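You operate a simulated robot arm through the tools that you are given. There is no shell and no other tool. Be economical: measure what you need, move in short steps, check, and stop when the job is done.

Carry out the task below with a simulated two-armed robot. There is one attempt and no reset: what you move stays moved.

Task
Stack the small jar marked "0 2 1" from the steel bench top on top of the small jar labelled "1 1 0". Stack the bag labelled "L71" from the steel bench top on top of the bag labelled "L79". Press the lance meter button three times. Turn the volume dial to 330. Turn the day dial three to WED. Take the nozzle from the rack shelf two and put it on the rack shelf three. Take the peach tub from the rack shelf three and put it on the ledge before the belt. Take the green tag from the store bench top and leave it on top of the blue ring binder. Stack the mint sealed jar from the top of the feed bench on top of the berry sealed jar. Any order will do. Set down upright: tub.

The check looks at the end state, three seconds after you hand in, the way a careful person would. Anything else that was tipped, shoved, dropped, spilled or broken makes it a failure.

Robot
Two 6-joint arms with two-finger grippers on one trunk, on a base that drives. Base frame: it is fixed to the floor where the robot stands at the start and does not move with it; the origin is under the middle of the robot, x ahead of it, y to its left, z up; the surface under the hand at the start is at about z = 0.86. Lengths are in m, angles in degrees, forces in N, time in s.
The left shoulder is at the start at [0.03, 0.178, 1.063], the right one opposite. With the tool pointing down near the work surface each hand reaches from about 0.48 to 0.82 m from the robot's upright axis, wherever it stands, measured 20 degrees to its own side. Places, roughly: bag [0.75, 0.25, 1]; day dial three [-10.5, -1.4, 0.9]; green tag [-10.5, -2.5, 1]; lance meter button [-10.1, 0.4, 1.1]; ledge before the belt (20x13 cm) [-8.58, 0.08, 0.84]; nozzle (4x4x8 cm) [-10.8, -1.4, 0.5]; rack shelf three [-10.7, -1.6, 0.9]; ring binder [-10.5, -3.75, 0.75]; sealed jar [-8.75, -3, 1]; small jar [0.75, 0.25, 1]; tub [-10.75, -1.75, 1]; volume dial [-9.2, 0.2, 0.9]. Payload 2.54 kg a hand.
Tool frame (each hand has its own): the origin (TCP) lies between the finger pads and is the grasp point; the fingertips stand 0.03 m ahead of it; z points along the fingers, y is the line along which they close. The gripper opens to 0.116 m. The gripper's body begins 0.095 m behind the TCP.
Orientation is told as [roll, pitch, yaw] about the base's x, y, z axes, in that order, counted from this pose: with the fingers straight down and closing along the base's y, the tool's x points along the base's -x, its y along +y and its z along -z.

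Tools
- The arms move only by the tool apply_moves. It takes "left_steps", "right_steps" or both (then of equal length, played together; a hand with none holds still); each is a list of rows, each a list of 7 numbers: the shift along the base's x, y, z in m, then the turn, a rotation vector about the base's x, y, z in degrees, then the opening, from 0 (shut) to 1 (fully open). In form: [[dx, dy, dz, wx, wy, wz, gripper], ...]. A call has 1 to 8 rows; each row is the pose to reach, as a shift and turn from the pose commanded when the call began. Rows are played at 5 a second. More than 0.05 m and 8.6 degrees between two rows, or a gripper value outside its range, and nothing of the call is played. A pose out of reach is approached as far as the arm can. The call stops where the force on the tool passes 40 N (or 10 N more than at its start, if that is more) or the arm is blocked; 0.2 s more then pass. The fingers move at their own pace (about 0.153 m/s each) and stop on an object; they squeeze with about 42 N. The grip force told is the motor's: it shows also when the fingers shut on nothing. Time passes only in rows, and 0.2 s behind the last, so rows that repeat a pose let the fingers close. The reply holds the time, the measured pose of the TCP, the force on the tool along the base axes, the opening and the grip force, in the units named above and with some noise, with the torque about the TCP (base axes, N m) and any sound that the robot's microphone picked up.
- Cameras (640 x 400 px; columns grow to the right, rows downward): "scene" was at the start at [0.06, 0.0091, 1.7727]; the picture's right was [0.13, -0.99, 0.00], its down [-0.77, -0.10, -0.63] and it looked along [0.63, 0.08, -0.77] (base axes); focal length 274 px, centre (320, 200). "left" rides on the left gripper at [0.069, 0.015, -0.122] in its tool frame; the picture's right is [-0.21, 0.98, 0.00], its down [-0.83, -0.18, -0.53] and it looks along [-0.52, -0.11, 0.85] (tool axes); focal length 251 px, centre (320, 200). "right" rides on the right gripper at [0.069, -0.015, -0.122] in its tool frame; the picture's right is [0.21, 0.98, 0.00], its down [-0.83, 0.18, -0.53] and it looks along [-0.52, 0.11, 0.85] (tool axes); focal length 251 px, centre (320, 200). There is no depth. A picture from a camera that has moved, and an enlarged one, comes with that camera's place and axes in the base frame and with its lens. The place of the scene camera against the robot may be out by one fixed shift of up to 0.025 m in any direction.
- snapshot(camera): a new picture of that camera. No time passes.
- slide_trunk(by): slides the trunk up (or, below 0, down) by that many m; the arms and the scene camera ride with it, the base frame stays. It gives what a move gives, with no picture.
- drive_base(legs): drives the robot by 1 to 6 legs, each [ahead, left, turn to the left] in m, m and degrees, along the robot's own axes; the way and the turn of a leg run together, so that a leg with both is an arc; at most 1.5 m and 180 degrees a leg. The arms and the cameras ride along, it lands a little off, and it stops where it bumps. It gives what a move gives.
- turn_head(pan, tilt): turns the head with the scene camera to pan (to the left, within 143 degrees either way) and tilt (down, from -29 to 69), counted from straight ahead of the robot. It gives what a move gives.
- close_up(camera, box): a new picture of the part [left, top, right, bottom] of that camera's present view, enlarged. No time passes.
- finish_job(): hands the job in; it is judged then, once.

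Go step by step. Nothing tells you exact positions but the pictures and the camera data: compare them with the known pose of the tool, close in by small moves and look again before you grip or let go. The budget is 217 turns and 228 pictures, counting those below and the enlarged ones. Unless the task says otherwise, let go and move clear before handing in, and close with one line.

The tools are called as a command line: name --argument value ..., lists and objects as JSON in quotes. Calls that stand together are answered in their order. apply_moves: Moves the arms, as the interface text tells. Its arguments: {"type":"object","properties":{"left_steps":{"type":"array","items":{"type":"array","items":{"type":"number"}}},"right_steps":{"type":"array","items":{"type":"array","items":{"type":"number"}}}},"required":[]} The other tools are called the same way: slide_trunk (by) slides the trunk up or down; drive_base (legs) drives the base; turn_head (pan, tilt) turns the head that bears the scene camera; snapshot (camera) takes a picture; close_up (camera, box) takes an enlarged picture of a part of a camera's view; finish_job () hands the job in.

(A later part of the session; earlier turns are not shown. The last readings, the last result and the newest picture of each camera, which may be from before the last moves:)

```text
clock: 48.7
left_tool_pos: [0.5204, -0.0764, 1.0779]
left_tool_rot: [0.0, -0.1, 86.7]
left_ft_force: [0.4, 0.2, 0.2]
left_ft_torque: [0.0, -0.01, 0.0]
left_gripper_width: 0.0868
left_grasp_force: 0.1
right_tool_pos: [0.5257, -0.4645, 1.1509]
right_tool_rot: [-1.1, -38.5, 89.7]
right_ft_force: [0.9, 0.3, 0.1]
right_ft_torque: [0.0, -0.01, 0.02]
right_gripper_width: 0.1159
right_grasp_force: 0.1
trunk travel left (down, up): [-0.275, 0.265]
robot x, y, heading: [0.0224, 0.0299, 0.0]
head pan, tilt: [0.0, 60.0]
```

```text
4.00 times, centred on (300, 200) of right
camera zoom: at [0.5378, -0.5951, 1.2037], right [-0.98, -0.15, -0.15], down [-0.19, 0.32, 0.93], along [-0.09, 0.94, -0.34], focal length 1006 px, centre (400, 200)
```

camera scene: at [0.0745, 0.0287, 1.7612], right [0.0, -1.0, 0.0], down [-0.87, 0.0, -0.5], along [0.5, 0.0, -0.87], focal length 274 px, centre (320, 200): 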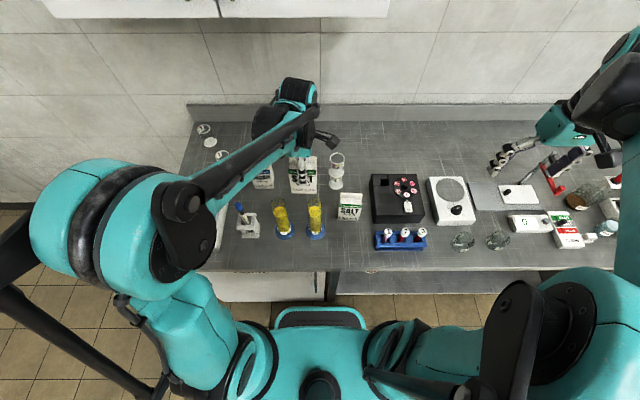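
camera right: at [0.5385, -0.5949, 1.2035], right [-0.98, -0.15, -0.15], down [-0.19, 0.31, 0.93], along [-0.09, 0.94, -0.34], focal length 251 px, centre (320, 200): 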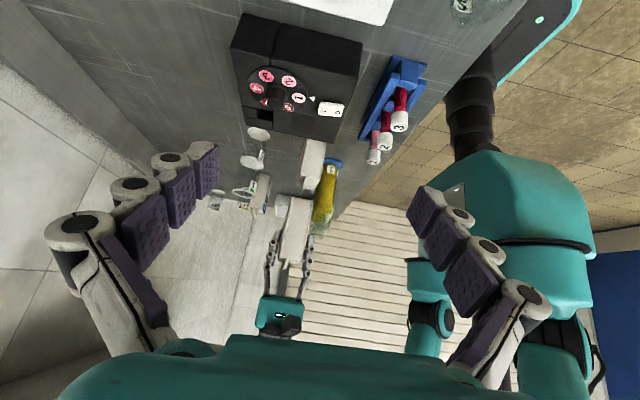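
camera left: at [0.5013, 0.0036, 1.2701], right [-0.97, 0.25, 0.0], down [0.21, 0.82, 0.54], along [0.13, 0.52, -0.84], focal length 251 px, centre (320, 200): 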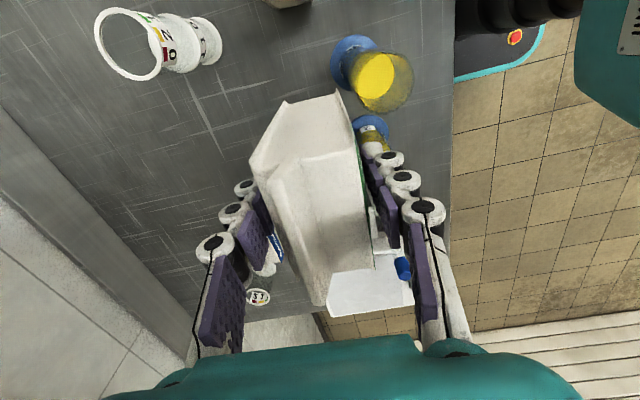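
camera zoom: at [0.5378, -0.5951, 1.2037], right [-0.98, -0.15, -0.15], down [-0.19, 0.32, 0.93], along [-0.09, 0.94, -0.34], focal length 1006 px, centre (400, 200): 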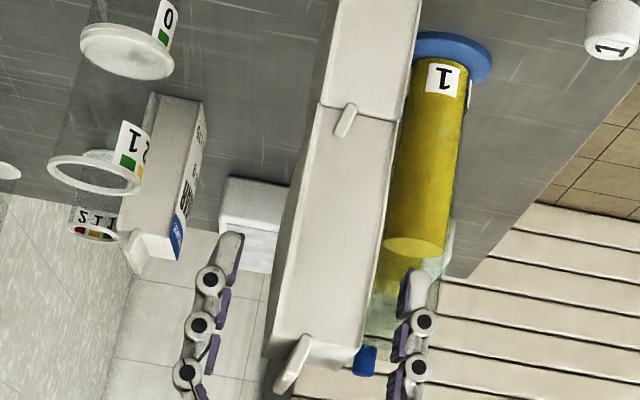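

L71 stands on L79. I raise the left hand clear, tuck the arms and look behind me.

apply_moves --left_steps '[[0, 0, 0.045, 0, 0, 0, 0.75], [0, 0, 0.09, 0, 0, 0, 0.75], [0, 0, 0.135, 0, 0, 0, 0.75], [0, 0, 0.18, 0, 0, 0, 0.75], [0, 0.02, 0.21, 0, 0, -8, 0.75], [0, 0.06, 0.21, 0, 0, -16, 0.75], [-0.02, 0.1, 0.21, 0, 0, -24, 0.75], [-0.04, 0.14, 0.21, 0, 0, -32, 0.75]]' --right_steps '[[0, 0, 0, 0, 0, 0, 1], [0, 0, 0, 0, 0, 0, 1], [0, 0, 0.03, -8, 0, 0, 1], [0, 0, 0.06, -16, 0, 0, 1], [0, 0, 0.09, -24, 0, 0, 1], [0, 0, 0.12, -32, 0, 0, 1], [-0.03, 0, 0.15, -40, 0, 0, 1], [-0.06, 0, 0.15, -40, 0, 0, 1]]'

apply_moves --left_steps '[[-0.01, 0.02, 0, 0, 0, -8, 0.75], [-0.02, 0.04, 0, 0, 0, -16, 0.75], [-0.04, 0.06, 0, 0, 0, -24, 0.75], [-0.06, 0.08, 0, 0, 0, -32, 0.75], [-0.08, 0.1, 0, 0, 0, -40, 0.75], [-0.1, 0.1, 0, 0, 0, -48, 0.75], [-0.12, 0.1, 0, 0, 0, -55, 0.75]]' --right_steps '[[-0.01, 0.02, 0, 0, 0, -8, 0.75], [-0.02, 0.04, 0, 0, 0, -16, 0.75], [-0.03, 0.06, 0, 0, 0, -24, 0.75], [-0.04, 0.08, 0, 0, 0, -32, 0.75], [-0.05, 0.1, 0, 0, 0, -40, 0.75], [-0.06, 0.1, 0, 0, 0, -48, 0.75], [-0.07, 0.1, 0, 0, 0, -56, 0.75]]'

snapshot --camera "scene"

turn_head --pan 140 --tilt 15

snapshot --camera "scene"

turn_head --pan -140 --tilt 15

snapshot --camera "scene"

```text
clock: 50.5
left_tool_pos: [0.475, 0.0634, 1.2926]
left_tool_rot: [-0.1, -0.1, 54.5]
left_ft_force: [0.6, -1.0, 0.7]
left_ft_torque: [-0.02, -0.04, 0.04]
left_gripper_width: 0.0871
left_grasp_force: 0.0
right_tool_pos: [0.462, -0.4622, 1.3035]
right_tool_rot: [-0.1, 0.2, 89.8]
right_ft_force: [-0.9, 0.6, 0.2]
right_ft_torque: [0.0, -0.03, 0.02]
right_gripper_width: 0.1157
right_grasp_force: 0.2
trunk travel left (down, up): [-0.275, 0.265]
robot x, y, heading: [0.0244, 0.0267, -0.1]
head pan, tilt: [0.0, 60.0]
```

```text
clock: 52.1
left_tool_pos: [0.3578, 0.1656, 1.2876]
left_tool_rot: [0.0, -0.2, -0.3]
left_ft_force: [-0.3, -0.6, 0.8]
left_ft_torque: [0.02, -0.05, 0.0]
left_gripper_width: 0.0872
left_grasp_force: 0.1
right_tool_pos: [0.393, -0.3659, 1.303]
right_tool_rot: [-0.1, -0.1, 33.6]
right_ft_force: [-0.2, 0.5, 0.4]
right_ft_torque: [-0.01, -0.04, 0.0]
right_gripper_width: 0.0871
right_grasp_force: 0.0
trunk travel left (down, up): [-0.275, 0.265]
robot x, y, heading: [0.0207, 0.0263, -0.4]
head pan, tilt: [0.0, 60.0]
```

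```text
165 pictures are left
camera scene: at [0.0721, 0.0297, 1.7612], right [0.0, -1.0, 0.0], down [-0.87, 0.0, -0.5], along [0.5, 0.0, -0.87], focal length 274 px, centre (320, 200)
```

scene: 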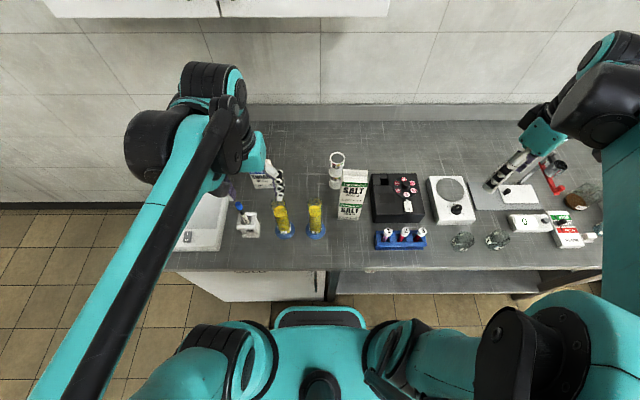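

```text
clock: 54.4
left_tool_pos: [0.3586, 0.1647, 1.2887]
left_tool_rot: [0.0, -0.1, -0.2]
left_ft_force: [-0.1, 0.2, 0.3]
left_ft_torque: [0.02, -0.01, -0.01]
left_gripper_width: 0.0871
left_grasp_force: 0.0
right_tool_pos: [0.3948, -0.3648, 1.3028]
right_tool_rot: [0.0, -0.1, 33.8]
right_ft_force: [0.5, -0.7, 0.0]
right_ft_torque: [0.01, -0.02, 0.0]
right_gripper_width: 0.0868
right_grasp_force: 0.0
trunk travel left (down, up): [-0.275, 0.265]
robot x, y, heading: [0.0259, 0.0273, -0.1]
head pan, tilt: [140.0, 15.0]
```

```text
164 pictures are left
camera scene: at [-0.0641, 0.0896, 1.8275], right [0.65, 0.76, 0.0], down [0.2, -0.17, -0.97], along [-0.74, 0.62, -0.26], focal length 274 px, centre (320, 200)
```

scene: 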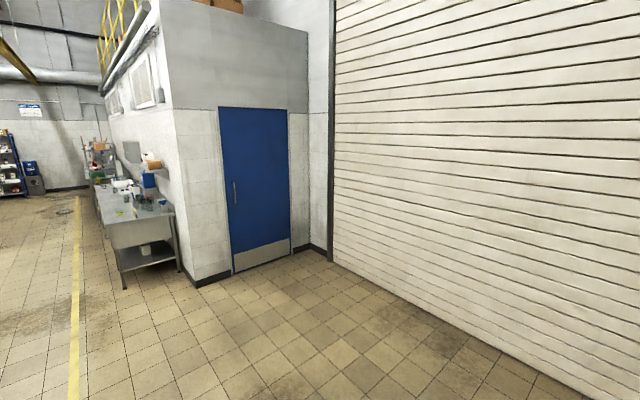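

```text
clock: 58.2
left_tool_pos: [0.3595, 0.1649, 1.289]
left_tool_rot: [0.0, 0.0, -0.2]
left_ft_force: [0.3, -0.5, -0.9]
left_ft_torque: [0.01, -0.02, -0.01]
left_gripper_width: 0.087
left_grasp_force: 0.0
right_tool_pos: [0.395, -0.3666, 1.3013]
right_tool_rot: [0.0, 0.0, 33.7]
right_ft_force: [-0.6, 0.4, -0.7]
right_ft_torque: [0.02, -0.03, 0.02]
right_gripper_width: 0.0868
right_grasp_force: 0.1
trunk travel left (down, up): [-0.275, 0.265]
robot x, y, heading: [0.0216, 0.0307, -0.5]
head pan, tilt: [-140.0, 15.0]
```

```text
163 pictures are left
camera scene: at [-0.0646, -0.0305, 1.8275], right [-0.64, 0.77, 0.0], down [0.2, 0.17, -0.97], along [-0.74, -0.62, -0.26], focal length 274 px, centre (320, 200)
```

scene: 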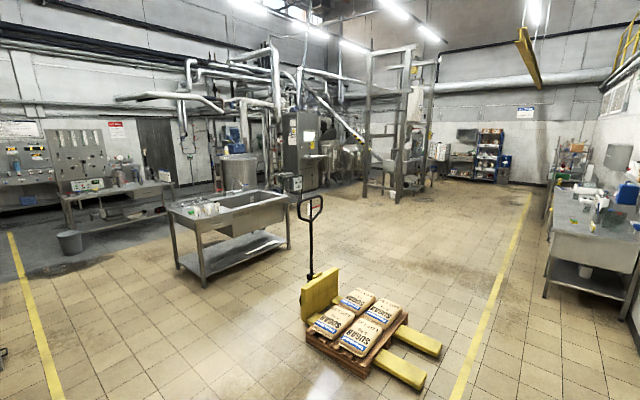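

Both stacks stand well. The workplaces lie down the hall; I back off, turn round, pass the pallet and look.

turn_head --pan 0 --tilt 25

drive_base --legs '[[-0.5, 0, 0], [0, 0, 180], [1.5, 0, 0]]'

snapshot --camera "scene"

```text
clock: 60.4
left_tool_pos: [0.36, 0.164, 1.2885]
left_tool_rot: [0.1, -0.1, -0.2]
left_ft_force: [-0.2, 0.3, -0.3]
left_ft_torque: [0.02, 0.03, 0.04]
left_gripper_width: 0.0869
left_grasp_force: 0.1
right_tool_pos: [0.3941, -0.3652, 1.3021]
right_tool_rot: [0.0, -0.1, 33.8]
right_ft_force: [-0.2, -1.5, -0.2]
right_ft_torque: [-0.02, 0.0, 0.02]
right_gripper_width: 0.087
right_grasp_force: 0.1
trunk travel left (down, up): [-0.275, 0.265]
robot x, y, heading: [0.0205, 0.0301, -0.2]
head pan, tilt: [0.0, 25.0]
```

```text
clock: 77.8
left_tool_pos: [-2.2776, -0.218, 1.2889]
left_tool_rot: [0.0, -0.1, -176.7]
left_ft_force: [-0.7, 0.3, 0.1]
left_ft_torque: [0.0, -0.03, 0.0]
left_gripper_width: 0.087
left_grasp_force: 0.0
right_tool_pos: [-2.3456, 0.3094, 1.301]
right_tool_rot: [0.0, 0.0, -142.7]
right_ft_force: [-0.4, -0.2, 0.4]
right_ft_torque: [0.0, -0.01, -0.01]
right_gripper_width: 0.0869
right_grasp_force: 0.0
trunk travel left (down, up): [-0.275, 0.265]
robot x, y, heading: [-1.9501, -0.0634, -176.8]
head pan, tilt: [0.0, 25.0]
```

```text
162 pictures are left
camera scene: at [-1.9979, -0.067, 1.8113], right [-0.06, 1.0, 0.0], down [0.42, 0.02, -0.91], along [-0.9, -0.05, -0.42], focal length 274 px, centre (320, 200)
```

scene: 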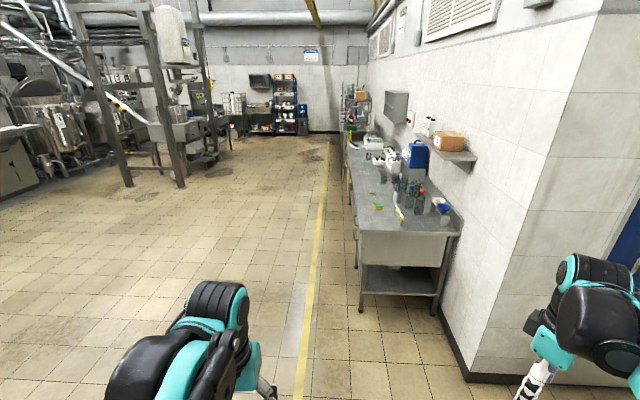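

A bench runs along the right wall from x≈-3.7 at y≥0.17. I go left to y≈-0.5 and run down the aisle.

drive_base --legs '[[0.8, 0, -3.2], [0, 0.4, 0], [1.5, 0, 0], [1.5, 0, 0]]'

snapshot --camera "scene"

```text
clock: 98.2
left_tool_pos: [-6.0397, -0.8702, 1.2891]
left_tool_rot: [0.0, -0.1, -174.5]
left_ft_force: [-0.8, 0.4, 0.0]
left_ft_torque: [0.04, -0.02, 0.01]
left_gripper_width: 0.0869
left_grasp_force: 0.2
right_tool_pos: [-6.1279, -0.3454, 1.3015]
right_tool_rot: [0.1, 0.1, -140.5]
right_ft_force: [-0.6, -1.1, -0.2]
right_ft_torque: [0.0, 0.02, -0.04]
right_gripper_width: 0.087
right_grasp_force: 0.0
trunk travel left (down, up): [-0.275, 0.265]
robot x, y, heading: [-5.7171, -0.6966, -174.4]
head pan, tilt: [0.0, 25.0]
```

```text
161 pictures are left
camera scene: at [-5.7659, -0.7088, 1.8113], right [-0.1, 1.0, 0.0], down [0.42, 0.04, -0.91], along [-0.9, -0.09, -0.42], focal length 274 px, centre (320, 200)
```

scene: 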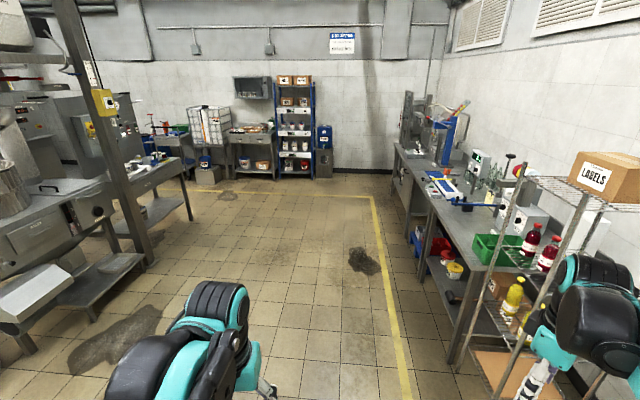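

I see the blue rack and store bench at the far wall, the right bench with dials, and the feed bench at left. I drive on to about (-8.4, -0.8).

drive_base --legs '[[1.3, 0, -5.6], [1.4, 0, 0]]'

turn_head --pan -50 --tilt 35

snapshot --camera "scene"

turn_head --pan 0 --tilt 25

snapshot --camera "scene"

turn_head --pan 70 --tilt 25

snapshot --camera "scene"

```text
clock: 111.3
left_tool_pos: [-8.7429, -0.942, 1.2875]
left_tool_rot: [0.0, -0.1, -178.8]
left_ft_force: [-0.6, -0.6, -0.7]
left_ft_torque: [0.03, 0.01, 0.03]
left_gripper_width: 0.0871
left_grasp_force: 0.1
right_tool_pos: [-8.7913, -0.411, 1.3014]
right_tool_rot: [0.1, 0.1, -144.9]
right_ft_force: [-0.6, 0.2, 0.0]
right_ft_torque: [-0.02, -0.03, 0.02]
right_gripper_width: 0.0869
right_grasp_force: 0.0
trunk travel left (down, up): [-0.275, 0.265]
robot x, y, heading: [-8.41, -0.7987, -178.8]
head pan, tilt: [0.0, 25.0]
```

```text
clock: 112.5
left_tool_pos: [-8.7439, -0.9423, 1.2899]
left_tool_rot: [-0.1, -0.2, -178.9]
left_ft_force: [-0.2, 0.0, 0.0]
left_ft_torque: [0.01, 0.01, -0.01]
left_gripper_width: 0.087
left_grasp_force: 0.1
right_tool_pos: [-8.7899, -0.4112, 1.3006]
right_tool_rot: [-0.1, 0.0, -144.8]
right_ft_force: [0.0, -0.3, 0.9]
right_ft_torque: [-0.01, -0.03, -0.03]
right_gripper_width: 0.0873
right_grasp_force: 0.1
trunk travel left (down, up): [-0.275, 0.265]
robot x, y, heading: [-8.4083, -0.7978, -178.6]
head pan, tilt: [-50.0, 35.0]
```

```text
160 pictures are left
camera scene: at [-8.4228, -0.733, 1.7955], right [0.75, 0.66, 0.0], down [0.38, -0.43, -0.82], along [-0.54, 0.62, -0.57], focal length 274 px, centre (320, 200)
```

scene: 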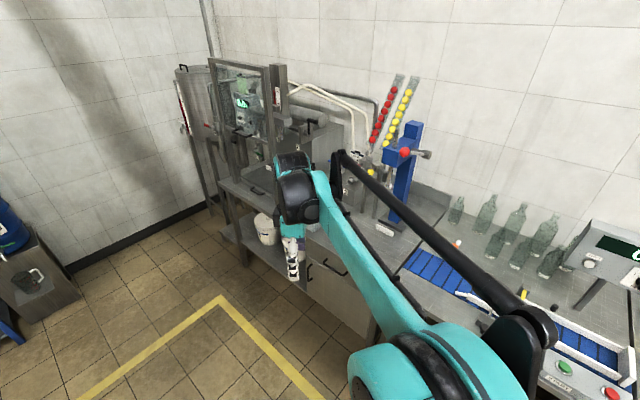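

```text
clock: 113.7
left_tool_pos: [-8.7426, -0.9416, 1.2884]
left_tool_rot: [-0.1, 0.0, -178.9]
left_ft_force: [0.7, 0.1, -0.8]
left_ft_torque: [-0.01, 0.01, -0.01]
left_gripper_width: 0.0869
left_grasp_force: 0.0
right_tool_pos: [-8.7898, -0.4109, 1.3013]
right_tool_rot: [0.0, 0.0, -144.9]
right_ft_force: [0.3, -0.1, -0.8]
right_ft_torque: [0.06, -0.01, 0.02]
right_gripper_width: 0.0869
right_grasp_force: 0.2
trunk travel left (down, up): [-0.275, 0.265]
robot x, y, heading: [-8.4094, -0.7979, -178.9]
head pan, tilt: [0.0, 25.0]
```

```text
159 pictures are left
camera scene: at [-8.457, -0.801, 1.8112], right [-0.02, 1.0, 0.0], down [0.42, 0.01, -0.91], along [-0.91, -0.02, -0.42], focal length 274 px, centre (320, 200)
```

scene: 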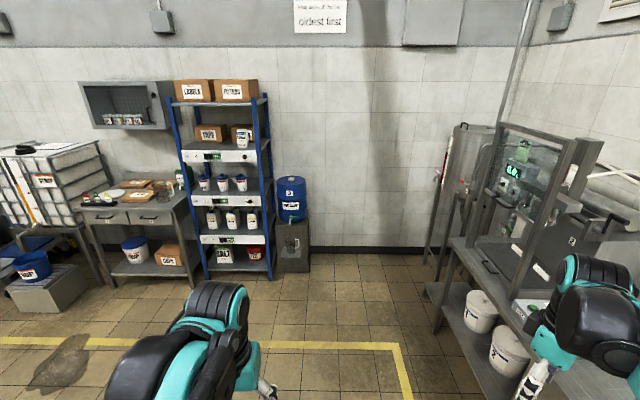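

```text
clock: 115.1
left_tool_pos: [-8.742, -0.9412, 1.288]
left_tool_rot: [0.1, -0.1, -178.9]
left_ft_force: [-1.1, -0.7, -0.4]
left_ft_torque: [-0.01, -0.03, 0.03]
left_gripper_width: 0.087
left_grasp_force: 0.1
right_tool_pos: [-8.7897, -0.4127, 1.3021]
right_tool_rot: [-0.1, 0.1, -145.0]
right_ft_force: [0.3, -0.8, -0.3]
right_ft_torque: [-0.02, -0.02, 0.04]
right_gripper_width: 0.0868
right_grasp_force: 0.0
trunk travel left (down, up): [-0.275, 0.265]
robot x, y, heading: [-8.409, -0.7962, -179.0]
head pan, tilt: [70.0, 25.0]
```

```text
158 pictures are left
camera scene: at [-8.3947, -0.8865, 1.8113], right [-0.95, 0.32, 0.0], down [0.14, 0.4, -0.91], along [-0.29, -0.86, -0.42], focal length 274 px, centre (320, 200)
```

scene: 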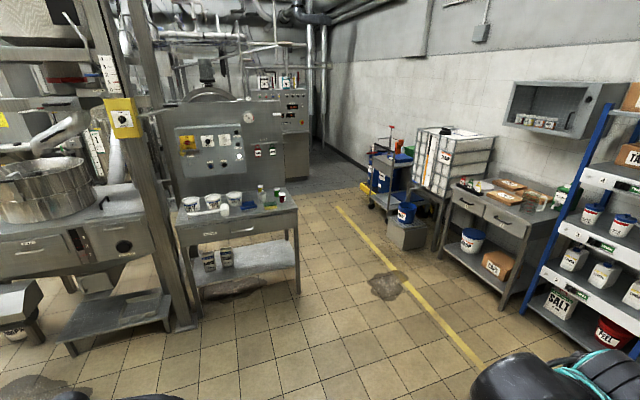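

I see the rack with dial plates, the store bench, the feed bench at left and the filling bench at right. I drive to face the filling bench near x≈-9.2.

drive_base --legs '[[0.8, 0, 0], [0, 0, -91]]'

turn_head --pan 0 --tilt 35

snapshot --camera "scene"

turn_head --pan 45 --tilt 25

snapshot --camera "scene"

```text
clock: 123.2
left_tool_pos: [-9.322, -0.4583, 1.2882]
left_tool_rot: [0.0, -0.1, 88.2]
left_ft_force: [0.6, 0.9, 0.4]
left_ft_torque: [-0.03, -0.05, -0.02]
left_gripper_width: 0.087
left_grasp_force: 0.1
right_tool_pos: [-8.7902, -0.438, 1.302]
right_tool_rot: [0.0, 0.0, 122.2]
right_ft_force: [0.0, 0.4, -0.1]
right_ft_torque: [0.01, 0.03, -0.03]
right_gripper_width: 0.0871
right_grasp_force: 0.1
trunk travel left (down, up): [-0.275, 0.265]
robot x, y, heading: [-9.1982, -0.798, 88.3]
head pan, tilt: [70.0, 25.0]
```

```text
clock: 124.6
left_tool_pos: [-9.321, -0.4593, 1.2885]
left_tool_rot: [0.0, 0.0, 88.2]
left_ft_force: [0.5, 0.0, -0.1]
left_ft_torque: [-0.01, -0.02, 0.0]
left_gripper_width: 0.0872
left_grasp_force: 0.0
right_tool_pos: [-8.7915, -0.4388, 1.3011]
right_tool_rot: [0.0, 0.1, 122.2]
right_ft_force: [-0.2, 0.2, -0.4]
right_ft_torque: [-0.01, -0.03, 0.01]
right_gripper_width: 0.0869
right_grasp_force: 0.0
trunk travel left (down, up): [-0.275, 0.265]
robot x, y, heading: [-9.1969, -0.7955, 87.9]
head pan, tilt: [0.0, 35.0]
```

```text
157 pictures are left
camera scene: at [-9.1809, -0.7414, 1.7955], right [1.0, -0.03, 0.0], down [-0.02, -0.57, -0.82], along [0.02, 0.82, -0.57], focal length 274 px, centre (320, 200)
```

scene: 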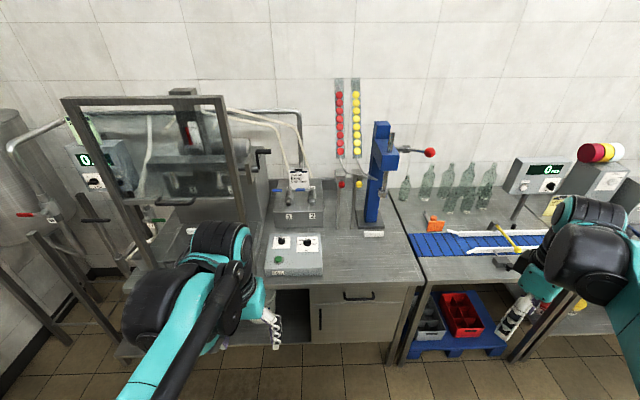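

```text
clock: 125.7
left_tool_pos: [-9.322, -0.4594, 1.2897]
left_tool_rot: [-0.1, -0.1, 88.2]
left_ft_force: [-0.3, 0.2, 0.2]
left_ft_torque: [0.0, 0.01, 0.0]
left_gripper_width: 0.087
left_grasp_force: 0.0
right_tool_pos: [-8.7907, -0.4386, 1.3016]
right_tool_rot: [0.0, 0.0, 122.2]
right_ft_force: [0.3, -0.3, 0.2]
right_ft_torque: [0.0, -0.01, -0.03]
right_gripper_width: 0.0869
right_grasp_force: 0.0
trunk travel left (down, up): [-0.275, 0.265]
robot x, y, heading: [-9.197, -0.8012, 88.0]
head pan, tilt: [45.0, 25.0]
```

```text
156 pictures are left
camera scene: at [-9.2466, -0.7622, 1.8113], right [0.73, 0.68, 0.0], down [0.29, -0.31, -0.91], along [-0.62, 0.66, -0.42], focal length 274 px, centre (320, 200)
```

scene: 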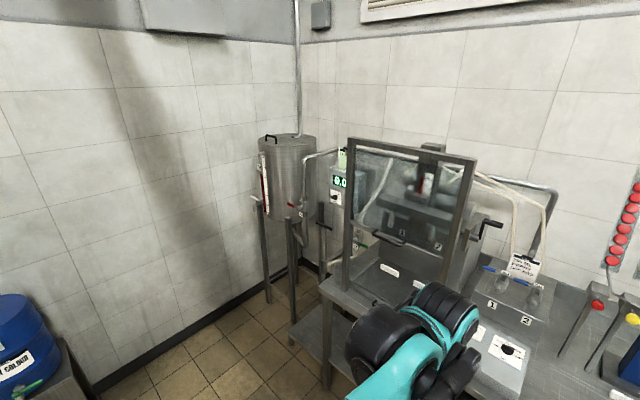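

Volume dial box seems to be the white box in front; the lance meter is the display left of the glass screen. Close-ups.

close_up --camera "scene" --box '[310, 150, 390, 270]'

turn_head --pan 0 --tilt 35

close_up --camera "scene" --box '[240, 180, 340, 290]'

close_up --camera "scene" --box '[400, 180, 600, 300]'

```text
3.33 times, centred on (350, 210) of scene
camera zoom: at [-9.2466, -0.7622, 1.8113], right [0.73, 0.68, 0.0], down [0.29, -0.31, -0.91], along [-0.62, 0.66, -0.42], focal length 914 px, centre (220, 167)
```

zoom: 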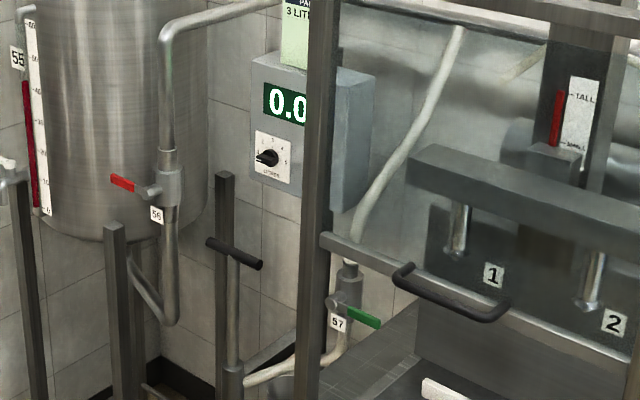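

```text
clock: 126.8
left_tool_pos: [-9.322, -0.4585, 1.29]
left_tool_rot: [0.0, -0.1, 88.3]
left_ft_force: [-0.9, 0.0, 0.0]
left_ft_torque: [0.0, 0.01, 0.02]
left_gripper_width: 0.087
left_grasp_force: 0.1
right_tool_pos: [-8.7902, -0.4386, 1.3009]
right_tool_rot: [0.0, 0.0, 122.2]
right_ft_force: [-0.2, -0.4, 0.1]
right_ft_torque: [0.01, 0.02, 0.01]
right_gripper_width: 0.0871
right_grasp_force: 0.0
trunk travel left (down, up): [-0.275, 0.265]
robot x, y, heading: [-9.1973, -0.7964, 88.2]
head pan, tilt: [0.0, 35.0]
```

```text
3.64 times, centred on (290, 235) of scene
camera zoom: at [-9.181, -0.7414, 1.7955], right [1.0, -0.03, 0.0], down [-0.02, -0.57, -0.82], along [0.02, 0.82, -0.57], focal length 998 px, centre (429, 73)
```

zoom: 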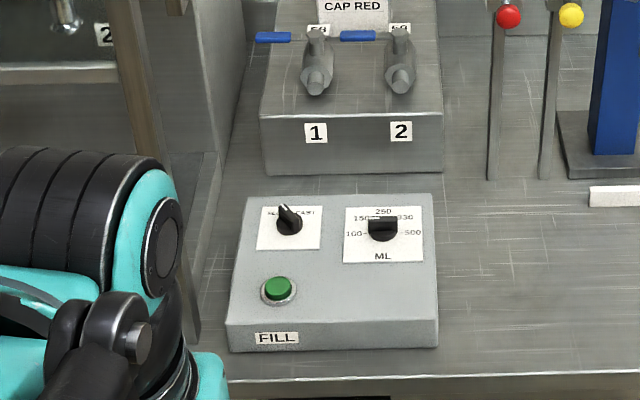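

```text
3.20 times, centred on (500, 240) of scene
camera zoom: at [-9.181, -0.7414, 1.7955], right [1.0, -0.03, 0.0], down [-0.02, -0.57, -0.82], along [0.02, 0.82, -0.57], focal length 878 px, centre (-256, 72)
```

zoom: 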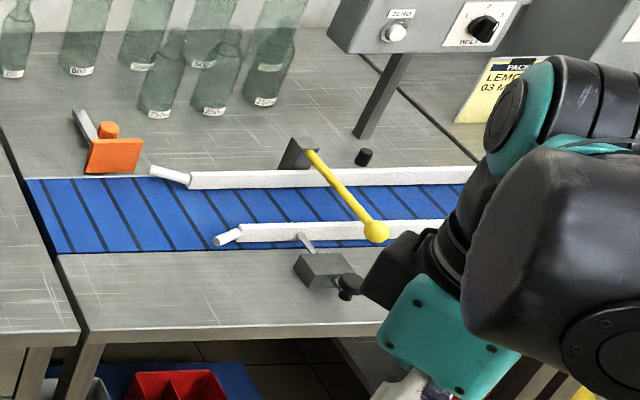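

The volume dial (ML) points at 250 and 330 is the next mark clockwise. I drive closer and bring the left-hand camera over it.

drive_base --legs '[[0.3, 0, 1.8]]'

snapshot --camera "left"

snapshot --camera "scene"

```text
clock: 128.9
left_tool_pos: [-9.3314, -0.1585, 1.2896]
left_tool_rot: [0.1, -0.1, 90.4]
left_ft_force: [0.0, 0.6, 0.1]
left_ft_torque: [-0.03, -0.01, -0.02]
left_gripper_width: 0.0869
left_grasp_force: 0.0
right_tool_pos: [-8.8005, -0.1193, 1.302]
right_tool_rot: [0.0, 0.0, 124.3]
right_ft_force: [-0.1, -0.1, -0.4]
right_ft_torque: [-0.05, 0.04, -0.01]
right_gripper_width: 0.087
right_grasp_force: 0.1
trunk travel left (down, up): [-0.275, 0.265]
robot x, y, heading: [-9.1938, -0.4961, 90.3]
head pan, tilt: [0.0, 35.0]
```

```text
152 pictures are left
camera left: at [-9.346, -0.2287, 1.409], right [-0.98, 0.21, 0.0], down [0.18, 0.83, 0.54], along [0.11, 0.52, -0.84], focal length 251 px, centre (320, 200)
```

left: 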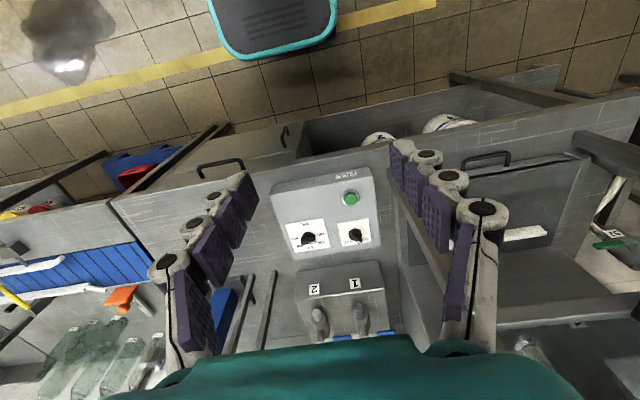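

```text
151 pictures are left
camera scene: at [-9.1792, -0.4369, 1.7955], right [1.0, 0.01, 0.0], down [0.0, -0.57, -0.82], along [0.0, 0.82, -0.57], focal length 274 px, centre (320, 200)
```

scene: 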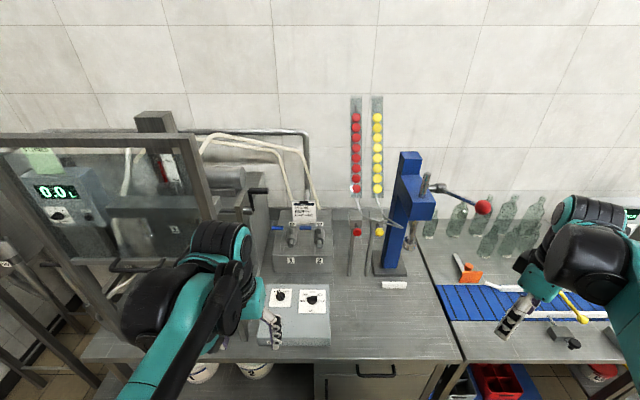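

apply_moves --left_steps '[[0.0125, 0.033, -0.02, 0, 0, 0, 0.75], [0.025, 0.066, -0.04, 0, 0, 0, 0.75], [0.0375, 0.099, -0.06, 0, 0, 0, 0.6], [0.05, 0.132, -0.08, 0, 0, 0, 0.6], [0.0625, 0.165, -0.1, 0, 0, 0, 0.6], [0.075, 0.198, -0.12, 0, 0, 0, 0.6], [0.0875, 0.231, -0.14, 0, 0, 0, 0.6], [0.1, 0.262, -0.155, 0, 0, 0, 0.6]]'

snapshot --camera "left"

close_up --camera "left" --box '[270, 80, 370, 170]'

```text
clock: 130.7
left_tool_pos: [-9.2296, 0.1061, 1.1342]
left_tool_rot: [-0.1, 0.1, 90.3]
left_ft_force: [-0.3, -0.2, -0.2]
left_ft_torque: [-0.05, 0.0, 0.0]
left_gripper_width: 0.0701
left_grasp_force: 0.0
right_tool_pos: [-8.7991, -0.1179, 1.2999]
right_tool_rot: [0.1, 0.1, 124.3]
right_ft_force: [-0.5, 1.1, 0.3]
right_ft_torque: [-0.04, 0.01, 0.02]
right_gripper_width: 0.0869
right_grasp_force: 0.0
trunk travel left (down, up): [-0.275, 0.265]
robot x, y, heading: [-9.1942, -0.4965, 90.4]
head pan, tilt: [0.0, 35.0]
```

```text
150 pictures are left
camera left: at [-9.2447, 0.0359, 1.2534], right [-0.98, 0.21, 0.0], down [0.18, 0.83, 0.53], along [0.11, 0.52, -0.85], focal length 251 px, centre (320, 200)
```

left: 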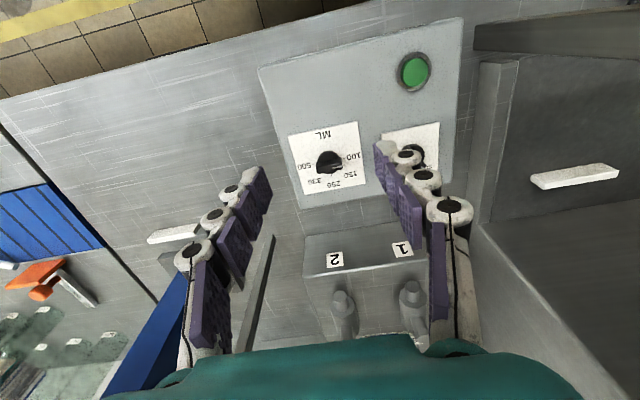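

```text
4.44 times, centred on (320, 125) of left
camera zoom: at [-9.2447, 0.0359, 1.2534], right [-0.98, 0.21, 0.0], down [0.18, 0.83, 0.53], along [0.11, 0.52, -0.85], focal length 1118 px, centre (320, 533)
```

zoom: 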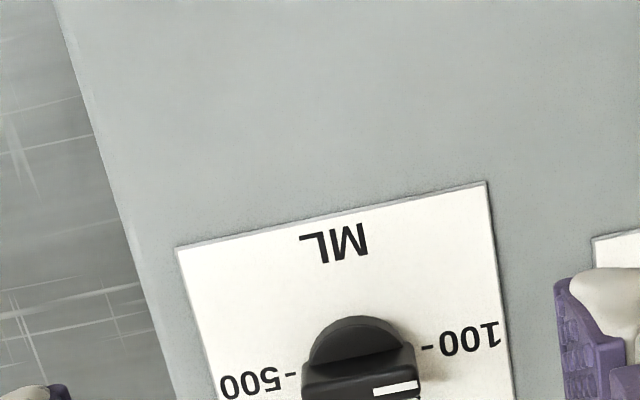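

close_up --camera "left" --box '[280, 110, 380, 210]'

```text
4.00 times, centred on (330, 160) of left
camera zoom: at [-9.2447, 0.0359, 1.2534], right [-0.98, 0.21, 0.0], down [0.18, 0.83, 0.53], along [0.11, 0.52, -0.85], focal length 1006 px, centre (280, 360)
```

zoom: 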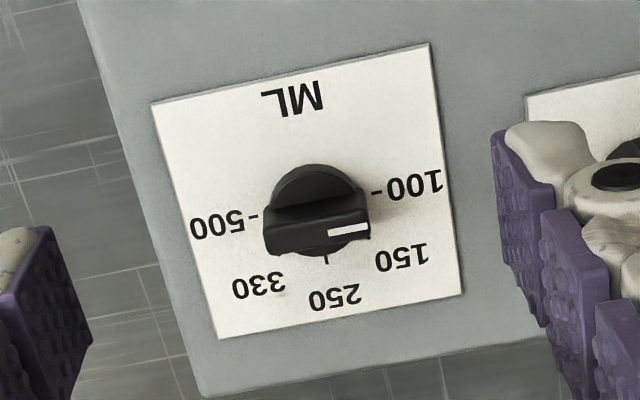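

The knob's white mark points to 100 (toward -x); 330 lies at 45° between +x and +y, so it needs -135°. I turn the hand +90° to close across the bar, over the knob at about (-9.228, 0.183).

apply_moves --left_steps '[[0, 0.01, 0, 0, 0, 8, 0.6], [0, 0.02, 0, 0, 0, 16, 0.6], [0, 0.03, 0, 0, 0, 24, 0.6], [0, 0.04, 0, 0, 0, 32, 0.6], [0, 0.05, 0, 0, 0, 40, 0.6], [0, 0.06, 0, 0, 0, 48, 0.6], [0, 0.07, 0, 0, 0, 56, 0.6], [0.001, 0.077, 0, 0, 0, 64, 0.6]]'

apply_moves --left_steps '[[0, 0, 0, 0, 0, 8, 0.5], [0, 0, 0, 0, 0, 16, 0.5], [0, 0, 0, 0, 0, 24, 0.5], [0, 0, -0.03, 0, 0, 26, 0.5], [0, 0, -0.06, 0, 0, 26, 0.5]]'

snapshot --camera "left"

```text
clock: 132.5
left_tool_pos: [-9.2316, 0.1801, 1.1354]
left_tool_rot: [0.1, -0.2, 154.3]
left_ft_force: [-0.5, -0.5, 1.0]
left_ft_torque: [0.0, 0.0, 0.0]
left_gripper_width: 0.0697
left_grasp_force: 0.1
right_tool_pos: [-8.7998, -0.1204, 1.3018]
right_tool_rot: [0.0, 0.1, 124.3]
right_ft_force: [-0.8, 0.7, -0.3]
right_ft_torque: [-0.01, -0.01, 0.01]
right_gripper_width: 0.087
right_grasp_force: 0.1
trunk travel left (down, up): [-0.275, 0.265]
robot x, y, heading: [-9.1945, -0.4928, 90.2]
head pan, tilt: [0.0, 35.0]
```

```text
clock: 133.7
left_tool_pos: [-9.2318, 0.1793, 1.075]
left_tool_rot: [0.0, -0.2, -179.6]
left_ft_force: [0.3, 0.9, -0.6]
left_ft_torque: [0.01, 0.03, 0.01]
left_gripper_width: 0.0578
left_grasp_force: 0.1
right_tool_pos: [-8.8009, -0.1205, 1.3009]
right_tool_rot: [0.0, 0.0, 124.3]
right_ft_force: [0.0, 0.1, -0.2]
right_ft_torque: [0.01, 0.01, -0.01]
right_gripper_width: 0.0867
right_grasp_force: 0.0
trunk travel left (down, up): [-0.275, 0.265]
robot x, y, heading: [-9.1942, -0.4947, 90.4]
head pan, tilt: [0.0, 35.0]
```

```text
147 pictures are left
camera left: at [-9.1627, 0.1639, 1.1957], right [-0.21, -0.98, 0.0], down [-0.83, 0.18, 0.54], along [-0.52, 0.11, -0.84], focal length 251 px, centre (320, 200)
```

left: 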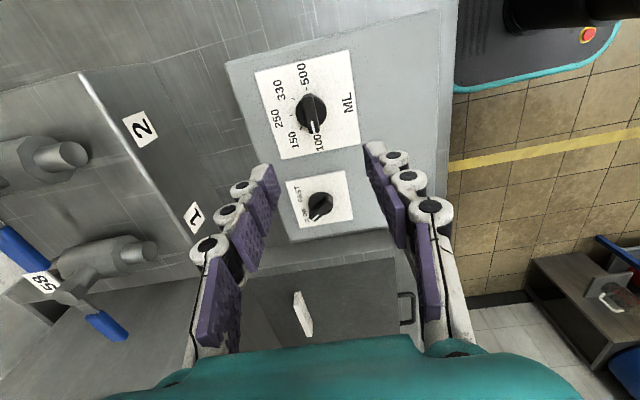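

apply_moves --left_steps '[[0.004, 0.003, -0.03, 0, 0, 0, 0.5], [0.008, 0.005, -0.06, 0, 0, 0, 0.5], [0.008, 0.005, -0.085, 0, 0, 0, 0.5]]'

snapshot --camera "left"

close_up --camera "left" --box '[260, 90, 380, 190]'

```text
clock: 134.5
left_tool_pos: [-9.2244, 0.187, 0.9907]
left_tool_rot: [0.0, -0.1, -179.7]
left_ft_force: [-0.4, 0.2, -0.2]
left_ft_torque: [0.03, 0.02, 0.01]
left_gripper_width: 0.0579
left_grasp_force: 0.0
right_tool_pos: [-8.8006, -0.1191, 1.3013]
right_tool_rot: [0.0, 0.1, 124.2]
right_ft_force: [0.7, 0.2, 0.2]
right_ft_torque: [0.01, -0.02, 0.0]
right_gripper_width: 0.087
right_grasp_force: 0.0
trunk travel left (down, up): [-0.275, 0.265]
robot x, y, heading: [-9.1922, -0.4894, 90.3]
head pan, tilt: [0.0, 35.0]
```

```text
146 pictures are left
camera left: at [-9.1547, 0.1711, 1.1105], right [-0.21, -0.98, 0.0], down [-0.83, 0.18, 0.54], along [-0.52, 0.11, -0.84], focal length 251 px, centre (320, 200)
```

left: 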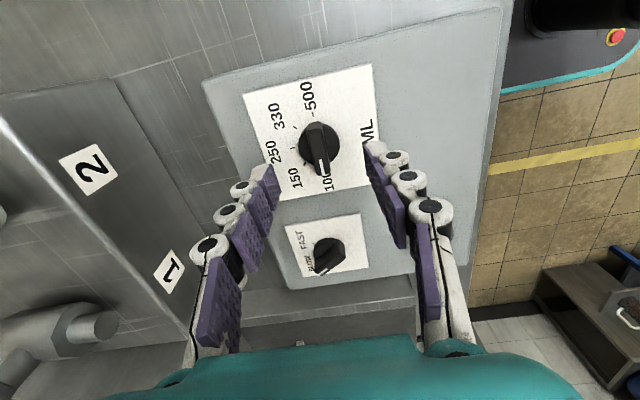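

```text
4.00 times, centred on (320, 140) of left
camera zoom: at [-9.1547, 0.1711, 1.1105], right [-0.21, -0.98, 0.0], down [-0.83, 0.18, 0.54], along [-0.52, 0.11, -0.84], focal length 1006 px, centre (320, 440)
```

zoom: 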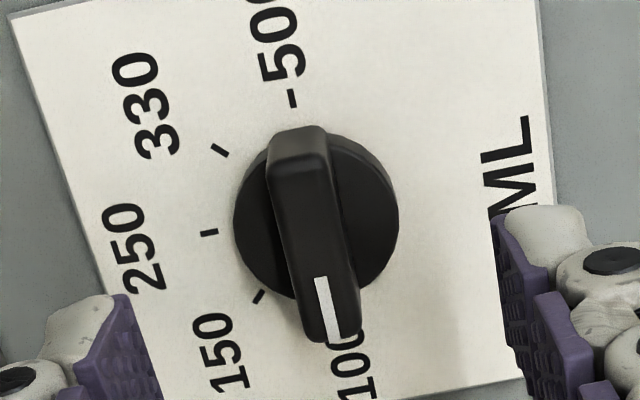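

The knob centre is under the TCP. I descend around the bar and close.

apply_moves --left_steps '[[0, 0, -0.02, 0, 0, 0, 0.5], [0, 0, -0.04, 0, 0, 0, 0.5], [0, 0, -0.05, 0, 0, 0, 0.5]]'

snapshot --camera "left"

```text
clock: 135.3
left_tool_pos: [-9.222, 0.1864, 0.9389]
left_tool_rot: [0.0, 0.0, -179.6]
left_ft_force: [0.1, -0.7, 0.6]
left_ft_torque: [0.0, 0.0, 0.02]
left_gripper_width: 0.0581
left_grasp_force: 0.0
right_tool_pos: [-8.7998, -0.1201, 1.3004]
right_tool_rot: [0.0, 0.0, 124.3]
right_ft_force: [-0.3, -0.1, -0.2]
right_ft_torque: [-0.03, -0.01, -0.02]
right_gripper_width: 0.0871
right_grasp_force: 0.1
trunk travel left (down, up): [-0.275, 0.265]
robot x, y, heading: [-9.1911, -0.4955, 90.6]
head pan, tilt: [0.0, 35.0]
```

```text
144 pictures are left
camera left: at [-9.1524, 0.1703, 1.0589], right [-0.21, -0.98, 0.0], down [-0.83, 0.18, 0.54], along [-0.52, 0.11, -0.84], focal length 251 px, centre (320, 200)
```

left: 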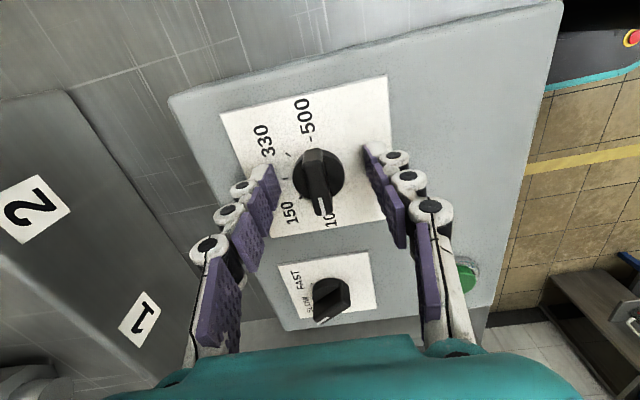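

apply_moves --left_steps '[[-0.001, 0, -0.003, 0, 0, 0, 0.5], [-0.001, 0, -0.003, 0, 0, 0, 0.0], [-0.001, 0, -0.003, 0, 0, 0, 0.0], [-0.001, 0, -0.003, 0, 0, 0, 0.0]]'

snapshot --camera "left"

```text
clock: 136.3
left_tool_pos: [-9.2224, 0.1873, 0.9355]
left_tool_rot: [-0.1, -0.1, -179.6]
left_ft_force: [0.6, 17.6, 9.6]
left_ft_torque: [0.54, -0.28, -0.17]
left_gripper_width: 0.0116
left_grasp_force: 38.6
right_tool_pos: [-8.8006, -0.1194, 1.3014]
right_tool_rot: [0.0, 0.0, 124.3]
right_ft_force: [-0.4, 0.2, -1.1]
right_ft_torque: [-0.02, -0.02, 0.0]
right_gripper_width: 0.0872
right_grasp_force: 0.0
trunk travel left (down, up): [-0.275, 0.265]
robot x, y, heading: [-9.1919, -0.4951, 90.3]
head pan, tilt: [0.0, 35.0]
```

```text
143 pictures are left
camera left: at [-9.1535, 0.1719, 1.0558], right [-0.21, -0.98, 0.0], down [-0.83, 0.18, 0.54], along [-0.52, 0.11, -0.84], focal length 251 px, centre (320, 200)
```

left: 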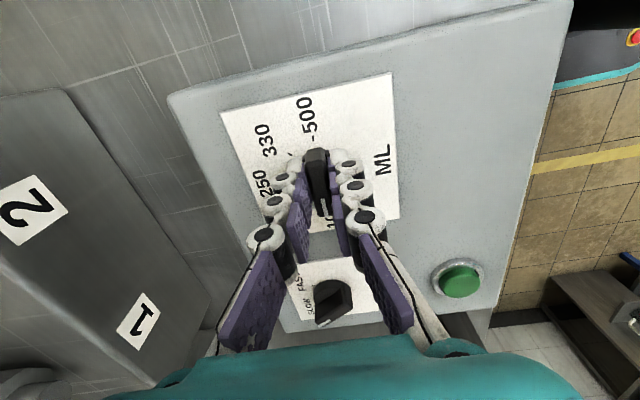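

Gripped on the bar with some side load; I relieve it by 2 mm and start turning clockwise.

apply_moves --left_steps '[[0, 0.002, 0.001, 0, 0, 0, 0.0], [0, 0.002, 0.001, 0, 0, 0, 0.0]]'

apply_moves --left_steps '[[0, 0, 0, 0, 0, -8, 0.0], [0, 0, 0, 0, 0, -16, 0.0], [0, 0, 0, 0, 0, -24, 0.0], [0, 0, 0, 0, 0, -32, 0.0], [0, 0, 0, 0, 0, -40, 0.0]]'

snapshot --camera "left"

```text
clock: 136.9
left_tool_pos: [-9.2242, 0.1872, 0.9353]
left_tool_rot: [0.2, -0.2, -179.7]
left_ft_force: [-0.8, -0.2, -13.4]
left_ft_torque: [-0.04, -0.09, -0.09]
left_gripper_width: 0.0119
left_grasp_force: 38.3
right_tool_pos: [-8.8007, -0.1187, 1.3019]
right_tool_rot: [0.0, 0.2, 124.3]
right_ft_force: [0.6, -0.3, 0.0]
right_ft_torque: [0.01, -0.02, 0.01]
right_gripper_width: 0.087
right_grasp_force: 0.1
trunk travel left (down, up): [-0.275, 0.265]
robot x, y, heading: [-9.1932, -0.4929, 90.2]
head pan, tilt: [0.0, 35.0]
```

```text
clock: 138.1
left_tool_pos: [-9.2251, 0.1855, 0.9364]
left_tool_rot: [0.0, 0.0, 140.2]
left_ft_force: [-4.5, -16.0, -26.9]
left_ft_torque: [-0.42, 0.12, 0.01]
left_gripper_width: 0.0119
left_grasp_force: 38.3
right_tool_pos: [-8.8011, -0.1189, 1.3013]
right_tool_rot: [0.0, 0.1, 124.4]
right_ft_force: [-0.3, 0.4, -0.7]
right_ft_torque: [0.0, -0.01, 0.01]
right_gripper_width: 0.0871
right_grasp_force: 0.0
trunk travel left (down, up): [-0.275, 0.265]
robot x, y, heading: [-9.195, -0.4958, 90.3]
head pan, tilt: [0.0, 35.0]
```

```text
142 pictures are left
camera left: at [-9.1802, 0.1296, 1.0575], right [-0.79, -0.61, 0.0], down [-0.52, 0.67, 0.53], along [-0.33, 0.42, -0.85], focal length 251 px, centre (320, 200)
```

left: 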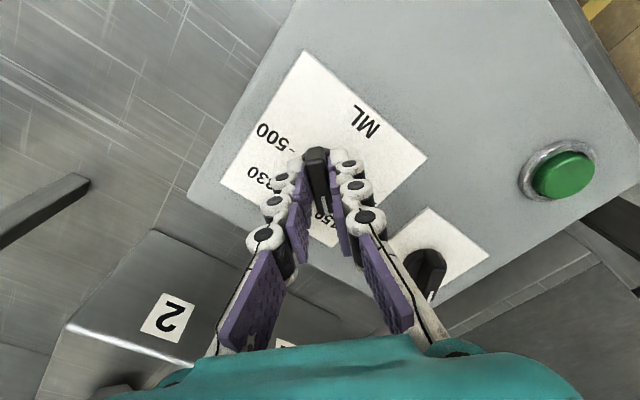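

Turning works (now near 150). I ease off the side load and continue.

apply_moves --left_steps '[[0, -0.002, -0.001, 0, 0, -8, 0.0], [0, -0.002, -0.0015, 0, 0, -16, 0.0], [0, -0.002, -0.0015, 0, 0, -24, 0.0], [0, -0.002, -0.0015, 0, 0, -32, 0.0], [0, -0.002, -0.0015, 0, 0, -40, 0.0], [0, -0.002, -0.0015, 0, 0, -48, 0.0]]'

apply_moves --left_steps '[[0, 0, 0, 0, 0, -8, 0.0], [0, 0, 0, 0, 0, -16, 0.0], [0, 0, 0, 0, 0, -24, 0.0], [0, 0, 0, 0, 0, -32, 0.0], [0, 0, 0, 0, 0, -40, 0.0], [0, 0, 0, 0, 0, -47, 0.0]]'

snapshot --camera "left"

```text
clock: 139.5
left_tool_pos: [-9.2262, 0.1843, 0.9361]
left_tool_rot: [0.1, -0.3, 92.3]
left_ft_force: [-15.1, 13.9, 28.1]
left_ft_torque: [0.6, 0.49, 0.05]
left_gripper_width: 0.0117
left_grasp_force: 38.7
right_tool_pos: [-8.8013, -0.1195, 1.3037]
right_tool_rot: [-0.2, 0.1, 124.3]
right_ft_force: [-0.5, -0.7, -0.3]
right_ft_torque: [-0.02, -0.01, 0.0]
right_gripper_width: 0.087
right_grasp_force: 0.0
trunk travel left (down, up): [-0.275, 0.265]
robot x, y, heading: [-9.1941, -0.4935, 90.1]
head pan, tilt: [0.0, 35.0]
```

```text
clock: 140.9
left_tool_pos: [-9.2278, 0.1841, 0.9349]
left_tool_rot: [0.1, -0.1, 45.2]
left_ft_force: [-27.7, 14.9, 21.7]
left_ft_torque: [0.72, 0.43, 0.08]
left_gripper_width: 0.0112
left_grasp_force: 38.8
right_tool_pos: [-8.8036, -0.121, 1.3027]
right_tool_rot: [0.0, 0.2, 124.4]
right_ft_force: [-0.2, 0.4, 1.2]
right_ft_torque: [-0.02, -0.01, -0.01]
right_gripper_width: 0.0871
right_grasp_force: 0.1
trunk travel left (down, up): [-0.275, 0.265]
robot x, y, heading: [-9.1915, -0.4984, 90.3]
head pan, tilt: [0.0, 35.0]
```

```text
141 pictures are left
camera left: at [-9.2872, 0.1459, 1.0555], right [-0.54, 0.84, 0.0], down [0.71, 0.46, 0.53], along [0.45, 0.29, -0.84], focal length 251 px, centre (320, 200)
```

left: 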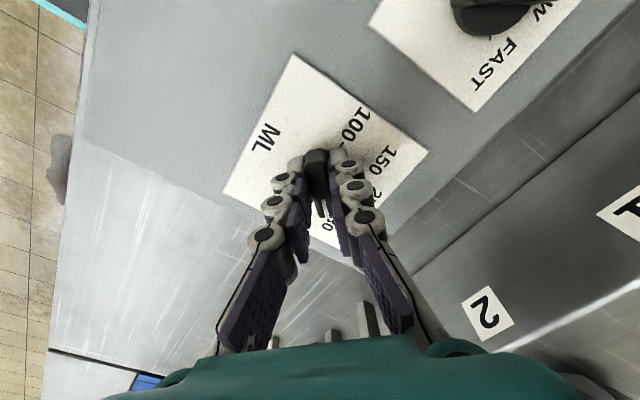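

Turned by 135°. I release, rise and check the pointer.

apply_moves --left_steps '[[-0.001, 0.001, 0.001, 0, 0, 0, 0.1], [-0.001, 0.001, 0.001, 0, 0, 0, 0.4], [-0.001, 0.001, 0.001, 0, 0, 0, 0.4], [-0.001, 0.001, 0.03, 0, 0, 0, 0.4], [-0.001, 0.001, 0.06, 0, 0, 0, 0.4], [-0.001, 0.001, 0.1, 0, 0, 0, 0.4]]'

close_up --camera "left" --box '[240, 50, 400, 200]'

```text
clock: 142.3
left_tool_pos: [-9.2249, 0.1878, 1.0352]
left_tool_rot: [-0.1, -0.1, 45.4]
left_ft_force: [-0.3, -0.1, 0.3]
left_ft_torque: [0.01, -0.01, 0.01]
left_gripper_width: 0.0462
left_grasp_force: 0.2
right_tool_pos: [-8.7995, -0.1209, 1.3014]
right_tool_rot: [-0.1, 0.0, 124.4]
right_ft_force: [-0.3, -0.9, 0.4]
right_ft_torque: [-0.01, 0.01, 0.03]
right_gripper_width: 0.0867
right_grasp_force: 0.1
trunk travel left (down, up): [-0.275, 0.265]
robot x, y, heading: [-9.1939, -0.4954, 90.4]
head pan, tilt: [0.0, 35.0]
```

```text
2.67 times, centred on (320, 125) of left
camera zoom: at [-9.2842, 0.1493, 1.1548], right [-0.54, 0.84, 0.0], down [0.71, 0.46, 0.54], along [0.45, 0.29, -0.84], focal length 670 px, centre (320, 400)
```

zoom: 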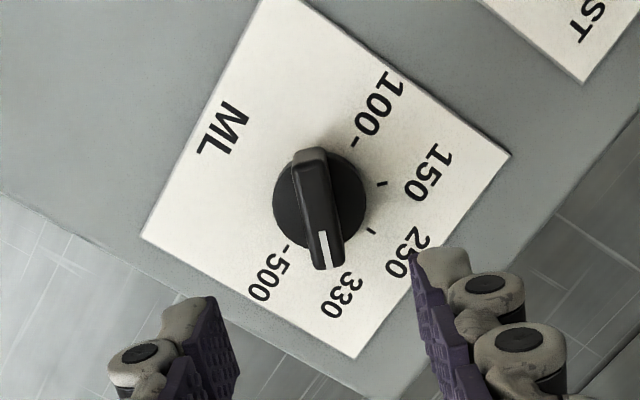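

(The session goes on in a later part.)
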